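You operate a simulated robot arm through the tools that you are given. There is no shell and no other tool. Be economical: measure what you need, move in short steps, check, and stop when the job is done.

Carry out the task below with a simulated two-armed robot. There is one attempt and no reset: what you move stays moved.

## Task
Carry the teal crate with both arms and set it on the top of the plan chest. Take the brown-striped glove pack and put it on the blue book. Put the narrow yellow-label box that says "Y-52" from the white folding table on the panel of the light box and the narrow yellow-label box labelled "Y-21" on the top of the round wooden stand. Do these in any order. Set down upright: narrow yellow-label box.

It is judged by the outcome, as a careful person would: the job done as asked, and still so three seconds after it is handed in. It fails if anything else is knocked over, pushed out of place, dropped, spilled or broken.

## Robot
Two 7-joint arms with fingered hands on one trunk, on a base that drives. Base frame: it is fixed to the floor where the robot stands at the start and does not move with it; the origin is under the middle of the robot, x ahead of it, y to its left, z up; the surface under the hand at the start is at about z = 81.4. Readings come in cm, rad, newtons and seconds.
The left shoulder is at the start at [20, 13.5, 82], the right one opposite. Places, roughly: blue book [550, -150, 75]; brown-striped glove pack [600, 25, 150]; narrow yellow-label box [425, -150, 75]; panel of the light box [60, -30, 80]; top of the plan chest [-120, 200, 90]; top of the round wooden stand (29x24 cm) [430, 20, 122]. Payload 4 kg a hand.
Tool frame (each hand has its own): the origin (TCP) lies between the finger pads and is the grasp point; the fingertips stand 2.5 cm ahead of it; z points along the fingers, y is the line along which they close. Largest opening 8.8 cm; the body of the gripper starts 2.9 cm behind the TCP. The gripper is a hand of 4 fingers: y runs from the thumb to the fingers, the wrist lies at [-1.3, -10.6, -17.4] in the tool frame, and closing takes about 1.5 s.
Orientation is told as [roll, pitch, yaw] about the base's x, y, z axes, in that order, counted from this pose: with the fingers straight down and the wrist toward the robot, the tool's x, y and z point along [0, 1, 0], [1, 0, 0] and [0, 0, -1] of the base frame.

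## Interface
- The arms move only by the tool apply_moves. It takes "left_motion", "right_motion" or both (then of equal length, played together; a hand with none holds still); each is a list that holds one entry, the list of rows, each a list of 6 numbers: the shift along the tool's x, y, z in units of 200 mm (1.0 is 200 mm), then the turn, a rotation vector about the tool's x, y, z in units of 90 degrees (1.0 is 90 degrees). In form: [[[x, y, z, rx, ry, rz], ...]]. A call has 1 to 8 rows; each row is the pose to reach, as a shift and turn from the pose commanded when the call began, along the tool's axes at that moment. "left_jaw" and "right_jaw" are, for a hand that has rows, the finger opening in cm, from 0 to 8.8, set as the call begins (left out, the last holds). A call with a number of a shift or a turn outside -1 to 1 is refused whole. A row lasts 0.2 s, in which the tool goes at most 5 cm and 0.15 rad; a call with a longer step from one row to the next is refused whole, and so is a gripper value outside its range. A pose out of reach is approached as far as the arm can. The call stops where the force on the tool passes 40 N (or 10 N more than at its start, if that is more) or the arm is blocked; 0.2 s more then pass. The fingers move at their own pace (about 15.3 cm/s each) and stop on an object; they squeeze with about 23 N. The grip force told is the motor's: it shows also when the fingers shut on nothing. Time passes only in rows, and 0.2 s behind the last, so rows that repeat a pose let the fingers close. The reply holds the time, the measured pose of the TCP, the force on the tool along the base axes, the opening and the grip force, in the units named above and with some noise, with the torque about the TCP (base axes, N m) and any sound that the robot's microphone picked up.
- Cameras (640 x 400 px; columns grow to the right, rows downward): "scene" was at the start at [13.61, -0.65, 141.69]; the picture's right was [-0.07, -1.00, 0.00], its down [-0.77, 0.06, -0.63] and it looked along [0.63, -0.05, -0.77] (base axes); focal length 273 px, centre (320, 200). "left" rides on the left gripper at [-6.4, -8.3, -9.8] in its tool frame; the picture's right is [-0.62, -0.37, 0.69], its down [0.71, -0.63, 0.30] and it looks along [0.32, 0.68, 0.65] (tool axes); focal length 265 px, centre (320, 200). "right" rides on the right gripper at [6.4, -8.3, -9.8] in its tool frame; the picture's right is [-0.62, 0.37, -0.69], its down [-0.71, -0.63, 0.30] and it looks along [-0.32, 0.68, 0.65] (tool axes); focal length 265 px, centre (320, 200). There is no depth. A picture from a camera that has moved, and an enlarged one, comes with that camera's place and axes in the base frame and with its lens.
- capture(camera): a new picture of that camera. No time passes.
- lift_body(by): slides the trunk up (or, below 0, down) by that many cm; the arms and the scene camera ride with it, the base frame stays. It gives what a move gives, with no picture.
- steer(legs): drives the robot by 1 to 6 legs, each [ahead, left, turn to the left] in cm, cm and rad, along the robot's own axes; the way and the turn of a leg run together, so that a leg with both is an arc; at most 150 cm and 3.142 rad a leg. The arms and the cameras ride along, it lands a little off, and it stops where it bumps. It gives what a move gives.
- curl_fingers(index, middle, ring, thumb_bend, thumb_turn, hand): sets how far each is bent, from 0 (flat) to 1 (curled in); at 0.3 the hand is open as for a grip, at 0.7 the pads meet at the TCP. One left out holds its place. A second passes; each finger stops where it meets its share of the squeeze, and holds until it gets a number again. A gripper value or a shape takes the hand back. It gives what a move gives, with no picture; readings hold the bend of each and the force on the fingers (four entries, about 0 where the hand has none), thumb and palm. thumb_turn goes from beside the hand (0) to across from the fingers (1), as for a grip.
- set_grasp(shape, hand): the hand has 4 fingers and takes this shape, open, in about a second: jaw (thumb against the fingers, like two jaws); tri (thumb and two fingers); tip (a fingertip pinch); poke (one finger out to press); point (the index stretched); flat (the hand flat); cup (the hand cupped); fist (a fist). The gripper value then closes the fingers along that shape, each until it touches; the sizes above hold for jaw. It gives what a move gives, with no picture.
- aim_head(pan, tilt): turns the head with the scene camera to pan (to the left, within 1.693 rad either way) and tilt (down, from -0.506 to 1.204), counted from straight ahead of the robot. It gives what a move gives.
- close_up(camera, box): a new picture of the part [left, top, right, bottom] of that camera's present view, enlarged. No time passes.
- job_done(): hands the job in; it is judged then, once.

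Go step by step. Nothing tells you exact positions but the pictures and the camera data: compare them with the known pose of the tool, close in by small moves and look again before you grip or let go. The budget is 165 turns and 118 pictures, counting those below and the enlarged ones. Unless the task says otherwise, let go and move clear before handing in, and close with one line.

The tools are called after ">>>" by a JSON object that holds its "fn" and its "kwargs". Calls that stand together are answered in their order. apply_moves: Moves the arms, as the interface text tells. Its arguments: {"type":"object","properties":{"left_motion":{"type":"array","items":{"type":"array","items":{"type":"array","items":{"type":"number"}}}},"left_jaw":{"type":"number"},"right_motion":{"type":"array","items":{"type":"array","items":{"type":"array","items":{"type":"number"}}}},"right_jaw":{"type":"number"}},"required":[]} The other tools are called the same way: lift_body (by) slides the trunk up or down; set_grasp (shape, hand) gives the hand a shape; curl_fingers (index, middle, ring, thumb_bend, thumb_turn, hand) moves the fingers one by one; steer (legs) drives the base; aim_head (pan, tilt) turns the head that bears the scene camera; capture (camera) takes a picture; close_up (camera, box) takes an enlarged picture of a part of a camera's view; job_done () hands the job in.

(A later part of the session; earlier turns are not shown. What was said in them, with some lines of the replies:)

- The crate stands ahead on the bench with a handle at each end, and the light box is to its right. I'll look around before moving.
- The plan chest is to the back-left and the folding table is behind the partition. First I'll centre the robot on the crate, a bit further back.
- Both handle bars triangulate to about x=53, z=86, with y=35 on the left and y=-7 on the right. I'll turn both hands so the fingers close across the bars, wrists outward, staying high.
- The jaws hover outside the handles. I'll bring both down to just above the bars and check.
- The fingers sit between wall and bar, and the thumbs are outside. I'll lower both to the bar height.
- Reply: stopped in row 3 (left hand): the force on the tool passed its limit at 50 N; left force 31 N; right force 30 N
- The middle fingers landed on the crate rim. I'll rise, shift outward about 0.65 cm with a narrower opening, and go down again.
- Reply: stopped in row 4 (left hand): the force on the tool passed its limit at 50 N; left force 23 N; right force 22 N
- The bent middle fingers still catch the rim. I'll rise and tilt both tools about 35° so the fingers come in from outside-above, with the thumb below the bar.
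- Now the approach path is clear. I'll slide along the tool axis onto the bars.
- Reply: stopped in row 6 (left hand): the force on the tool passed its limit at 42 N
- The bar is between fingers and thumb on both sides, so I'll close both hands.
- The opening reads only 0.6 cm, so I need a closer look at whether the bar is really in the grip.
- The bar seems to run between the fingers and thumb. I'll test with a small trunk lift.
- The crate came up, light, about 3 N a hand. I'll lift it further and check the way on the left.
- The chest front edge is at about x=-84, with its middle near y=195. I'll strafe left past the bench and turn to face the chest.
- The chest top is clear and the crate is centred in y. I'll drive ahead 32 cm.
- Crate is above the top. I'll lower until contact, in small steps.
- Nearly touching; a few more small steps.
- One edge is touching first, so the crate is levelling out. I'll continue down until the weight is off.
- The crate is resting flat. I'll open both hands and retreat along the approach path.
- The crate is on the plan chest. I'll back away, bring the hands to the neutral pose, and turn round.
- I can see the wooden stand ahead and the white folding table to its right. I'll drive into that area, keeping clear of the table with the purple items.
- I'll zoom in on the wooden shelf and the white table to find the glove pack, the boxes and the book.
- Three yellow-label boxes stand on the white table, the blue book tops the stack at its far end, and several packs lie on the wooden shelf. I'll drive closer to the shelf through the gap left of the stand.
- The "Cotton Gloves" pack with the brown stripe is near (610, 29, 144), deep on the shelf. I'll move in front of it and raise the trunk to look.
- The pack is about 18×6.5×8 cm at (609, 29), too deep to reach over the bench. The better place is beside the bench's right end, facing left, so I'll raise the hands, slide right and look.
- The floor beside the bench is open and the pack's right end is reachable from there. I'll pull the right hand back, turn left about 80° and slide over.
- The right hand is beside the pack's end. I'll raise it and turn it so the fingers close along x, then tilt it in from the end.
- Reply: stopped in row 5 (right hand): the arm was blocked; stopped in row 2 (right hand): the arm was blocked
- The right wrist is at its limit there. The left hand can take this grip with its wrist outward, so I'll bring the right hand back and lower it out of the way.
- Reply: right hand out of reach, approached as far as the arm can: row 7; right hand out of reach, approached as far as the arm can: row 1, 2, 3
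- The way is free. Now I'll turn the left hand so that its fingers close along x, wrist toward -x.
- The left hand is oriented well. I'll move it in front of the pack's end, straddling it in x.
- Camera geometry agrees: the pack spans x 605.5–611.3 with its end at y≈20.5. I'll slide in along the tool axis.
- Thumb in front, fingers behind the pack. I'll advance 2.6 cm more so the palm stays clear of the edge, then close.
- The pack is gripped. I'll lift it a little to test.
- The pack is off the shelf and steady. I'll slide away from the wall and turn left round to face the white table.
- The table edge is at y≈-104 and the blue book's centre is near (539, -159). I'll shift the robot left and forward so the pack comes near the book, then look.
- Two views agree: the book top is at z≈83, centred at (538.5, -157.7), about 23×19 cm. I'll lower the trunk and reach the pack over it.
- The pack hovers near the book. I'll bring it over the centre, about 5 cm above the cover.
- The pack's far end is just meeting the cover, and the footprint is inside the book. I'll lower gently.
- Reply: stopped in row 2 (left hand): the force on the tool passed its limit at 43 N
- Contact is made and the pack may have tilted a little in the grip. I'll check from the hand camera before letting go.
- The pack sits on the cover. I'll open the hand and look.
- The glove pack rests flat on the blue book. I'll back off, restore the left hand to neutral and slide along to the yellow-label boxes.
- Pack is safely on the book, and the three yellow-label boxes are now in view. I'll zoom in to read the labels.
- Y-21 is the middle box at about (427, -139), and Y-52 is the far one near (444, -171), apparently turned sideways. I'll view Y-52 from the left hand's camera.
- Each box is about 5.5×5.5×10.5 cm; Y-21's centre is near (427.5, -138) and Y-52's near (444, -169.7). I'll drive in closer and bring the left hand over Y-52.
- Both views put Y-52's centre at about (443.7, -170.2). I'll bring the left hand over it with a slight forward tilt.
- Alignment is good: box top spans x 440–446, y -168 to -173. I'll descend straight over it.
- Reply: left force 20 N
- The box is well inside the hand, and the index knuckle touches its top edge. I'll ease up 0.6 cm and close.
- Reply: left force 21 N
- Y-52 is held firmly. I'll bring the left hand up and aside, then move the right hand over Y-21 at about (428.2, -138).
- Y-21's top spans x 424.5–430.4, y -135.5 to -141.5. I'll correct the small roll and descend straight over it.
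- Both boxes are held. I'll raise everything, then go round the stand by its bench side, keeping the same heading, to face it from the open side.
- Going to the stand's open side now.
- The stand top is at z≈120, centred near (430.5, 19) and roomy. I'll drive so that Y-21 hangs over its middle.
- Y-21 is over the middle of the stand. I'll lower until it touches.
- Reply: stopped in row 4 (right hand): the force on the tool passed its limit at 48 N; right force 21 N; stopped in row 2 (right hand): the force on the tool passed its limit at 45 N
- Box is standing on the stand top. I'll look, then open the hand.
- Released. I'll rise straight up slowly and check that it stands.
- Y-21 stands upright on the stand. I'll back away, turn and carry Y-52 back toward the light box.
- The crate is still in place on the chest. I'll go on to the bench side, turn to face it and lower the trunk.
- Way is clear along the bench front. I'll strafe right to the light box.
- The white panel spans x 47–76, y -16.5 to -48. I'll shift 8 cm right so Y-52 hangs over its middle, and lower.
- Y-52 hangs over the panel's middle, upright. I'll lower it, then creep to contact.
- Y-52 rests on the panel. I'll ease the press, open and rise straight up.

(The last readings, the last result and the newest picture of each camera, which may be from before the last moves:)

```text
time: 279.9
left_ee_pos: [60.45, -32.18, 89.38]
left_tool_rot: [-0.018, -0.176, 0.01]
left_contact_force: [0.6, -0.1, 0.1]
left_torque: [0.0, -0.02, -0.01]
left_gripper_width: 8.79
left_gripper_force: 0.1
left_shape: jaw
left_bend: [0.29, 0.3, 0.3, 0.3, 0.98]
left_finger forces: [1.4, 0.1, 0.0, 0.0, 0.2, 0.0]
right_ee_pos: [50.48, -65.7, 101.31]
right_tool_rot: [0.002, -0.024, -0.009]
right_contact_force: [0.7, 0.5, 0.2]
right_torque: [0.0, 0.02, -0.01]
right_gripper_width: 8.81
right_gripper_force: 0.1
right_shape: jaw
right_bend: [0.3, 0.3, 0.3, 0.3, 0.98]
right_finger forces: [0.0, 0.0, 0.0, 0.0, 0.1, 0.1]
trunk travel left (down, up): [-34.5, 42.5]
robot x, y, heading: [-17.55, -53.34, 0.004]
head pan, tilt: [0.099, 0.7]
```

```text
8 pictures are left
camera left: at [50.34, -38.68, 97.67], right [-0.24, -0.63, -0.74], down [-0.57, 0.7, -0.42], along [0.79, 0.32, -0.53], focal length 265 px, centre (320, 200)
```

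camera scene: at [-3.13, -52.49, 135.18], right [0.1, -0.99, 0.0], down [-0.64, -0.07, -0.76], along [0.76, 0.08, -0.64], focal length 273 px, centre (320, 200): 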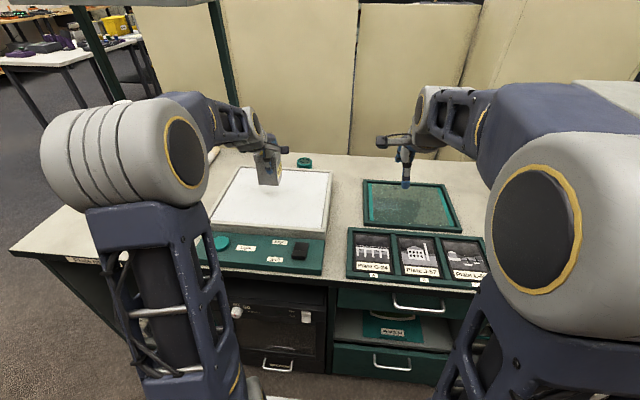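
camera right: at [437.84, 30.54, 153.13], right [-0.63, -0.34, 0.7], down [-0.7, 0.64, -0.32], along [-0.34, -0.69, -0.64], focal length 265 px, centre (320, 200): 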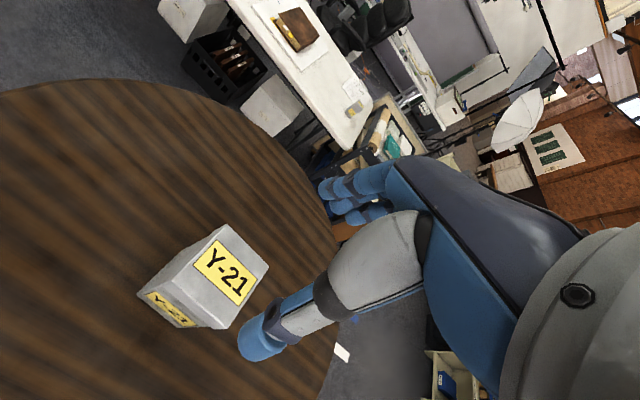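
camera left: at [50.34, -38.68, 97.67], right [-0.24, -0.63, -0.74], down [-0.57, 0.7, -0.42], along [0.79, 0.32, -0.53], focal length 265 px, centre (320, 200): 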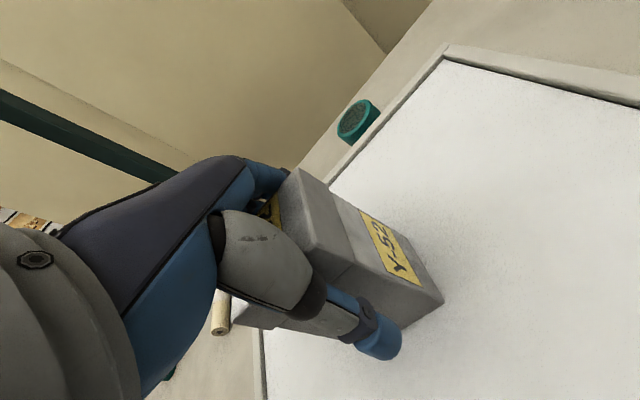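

>>> {"fn": "apply_moves", "kwargs": {"left_motion": [[[0, 0.006, -0.03, 0, 0, 0], [0, 0.014, -0.08, 0, 0, 0], [0, 0.03, -0.17, 0, 0, 0], [0, 0.055, -0.3, 0, 0, 0], [0, 0.08, -0.45, 0, 0, 0], [0, 0.11, -0.6, 0, 0, 0], [0, 0.14, -0.78, 0, 0, 0]]]}}

>>> {"fn": "capture", "kwargs": {"camera": "left"}}

```text
time: 281.5
left_ee_pos: [60.41, -32.0, 105.36]
left_tool_rot: [-0.019, -0.178, 0.009]
left_contact_force: [0.0, -0.1, 0.2]
left_torque: [0.0, -0.02, 0.02]
left_gripper_width: 8.77
left_gripper_force: 0.0
left_shape: jaw
left_bend: [0.3, 0.3, 0.3, 0.3, 0.98]
left_finger forces: [0.1, 0.1, 0.0, 0.0, 0.0, 0.0]
right_ee_pos: [50.46, -65.76, 101.27]
right_tool_rot: [0.001, -0.023, -0.01]
right_contact_force: [0.0, 0.1, 0.2]
right_torque: [0.01, -0.03, -0.01]
right_gripper_width: 8.79
right_gripper_force: 0.0
right_shape: jaw
right_bend: [0.3, 0.3, 0.3, 0.3, 0.98]
right_finger forces: [0.0, 0.0, 0.0, 0.0, 0.0, 0.1]
trunk travel left (down, up): [-34.5, 42.5]
robot x, y, heading: [-17.4, -53.46, 0.002]
head pan, tilt: [0.099, 0.7]
```

```text
7 pictures are left
camera left: at [50.36, -38.45, 113.57], right [-0.24, -0.63, -0.74], down [-0.57, 0.7, -0.42], along [0.79, 0.32, -0.53], focal length 265 px, centre (320, 200)
```

left: 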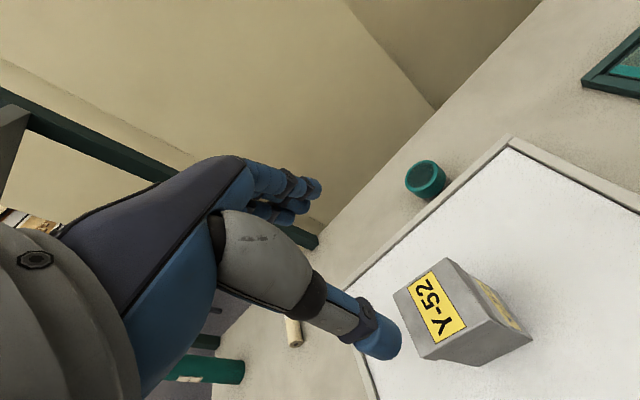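

Y-52 stands upright on the white panel. I'll back the robot off and take a last look.

>>> {"fn": "steer", "kwargs": {"legs": [[-20, 0, 0]]}}

>>> {"fn": "capture", "kwargs": {"camera": "scene"}}

```text
time: 283.1
left_ee_pos: [40.31, -32.26, 105.22]
left_tool_rot: [-0.015, -0.178, 0.006]
left_contact_force: [0.8, -0.1, -0.8]
left_torque: [0.01, 0.02, -0.03]
left_gripper_width: 8.79
left_gripper_force: 0.1
left_shape: jaw
left_bend: [0.3, 0.3, 0.3, 0.3, 0.98]
left_finger forces: [0.1, 0.0, 0.0, 0.0, 0.1, 0.0]
right_ee_pos: [30.36, -66.0, 101.46]
right_tool_rot: [0.001, -0.024, -0.012]
right_contact_force: [-1.2, 0.7, -0.6]
right_torque: [0.0, 0.01, -0.01]
right_gripper_width: 8.79
right_gripper_force: 0.0
right_shape: jaw
right_bend: [0.3, 0.3, 0.3, 0.3, 0.98]
right_finger forces: [0.1, 0.0, 0.0, 0.1, 0.1, 0.0]
trunk travel left (down, up): [-34.5, 42.5]
robot x, y, heading: [-37.57, -53.48, 0.003]
head pan, tilt: [0.099, 0.7]
```

```text
6 pictures are left
camera scene: at [-23.22, -52.6, 135.18], right [0.1, -0.99, 0.0], down [-0.64, -0.07, -0.76], along [0.76, 0.08, -0.64], focal length 273 px, centre (320, 200)
```

scene: 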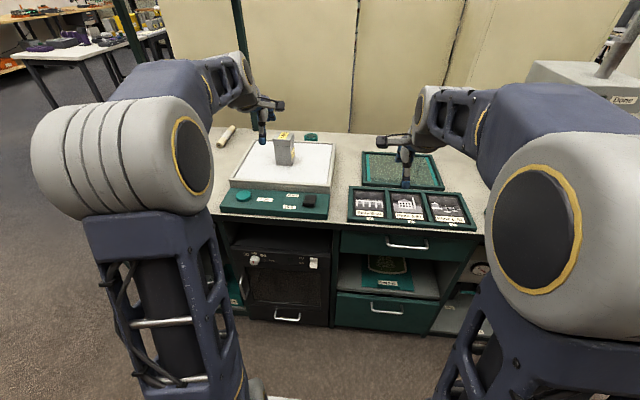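

All four items are in place and both hands are clear, so I'm handing the job in.

>>> {"fn": "job_done", "kwargs": {}}

```text
The job is handed in.
```

The job is handed in: the teal crate is on the plan chest, the brown-striped glove pack is on the blue book, Y-21 is upright on the round stand, and Y-52 is upright on the light box panel.
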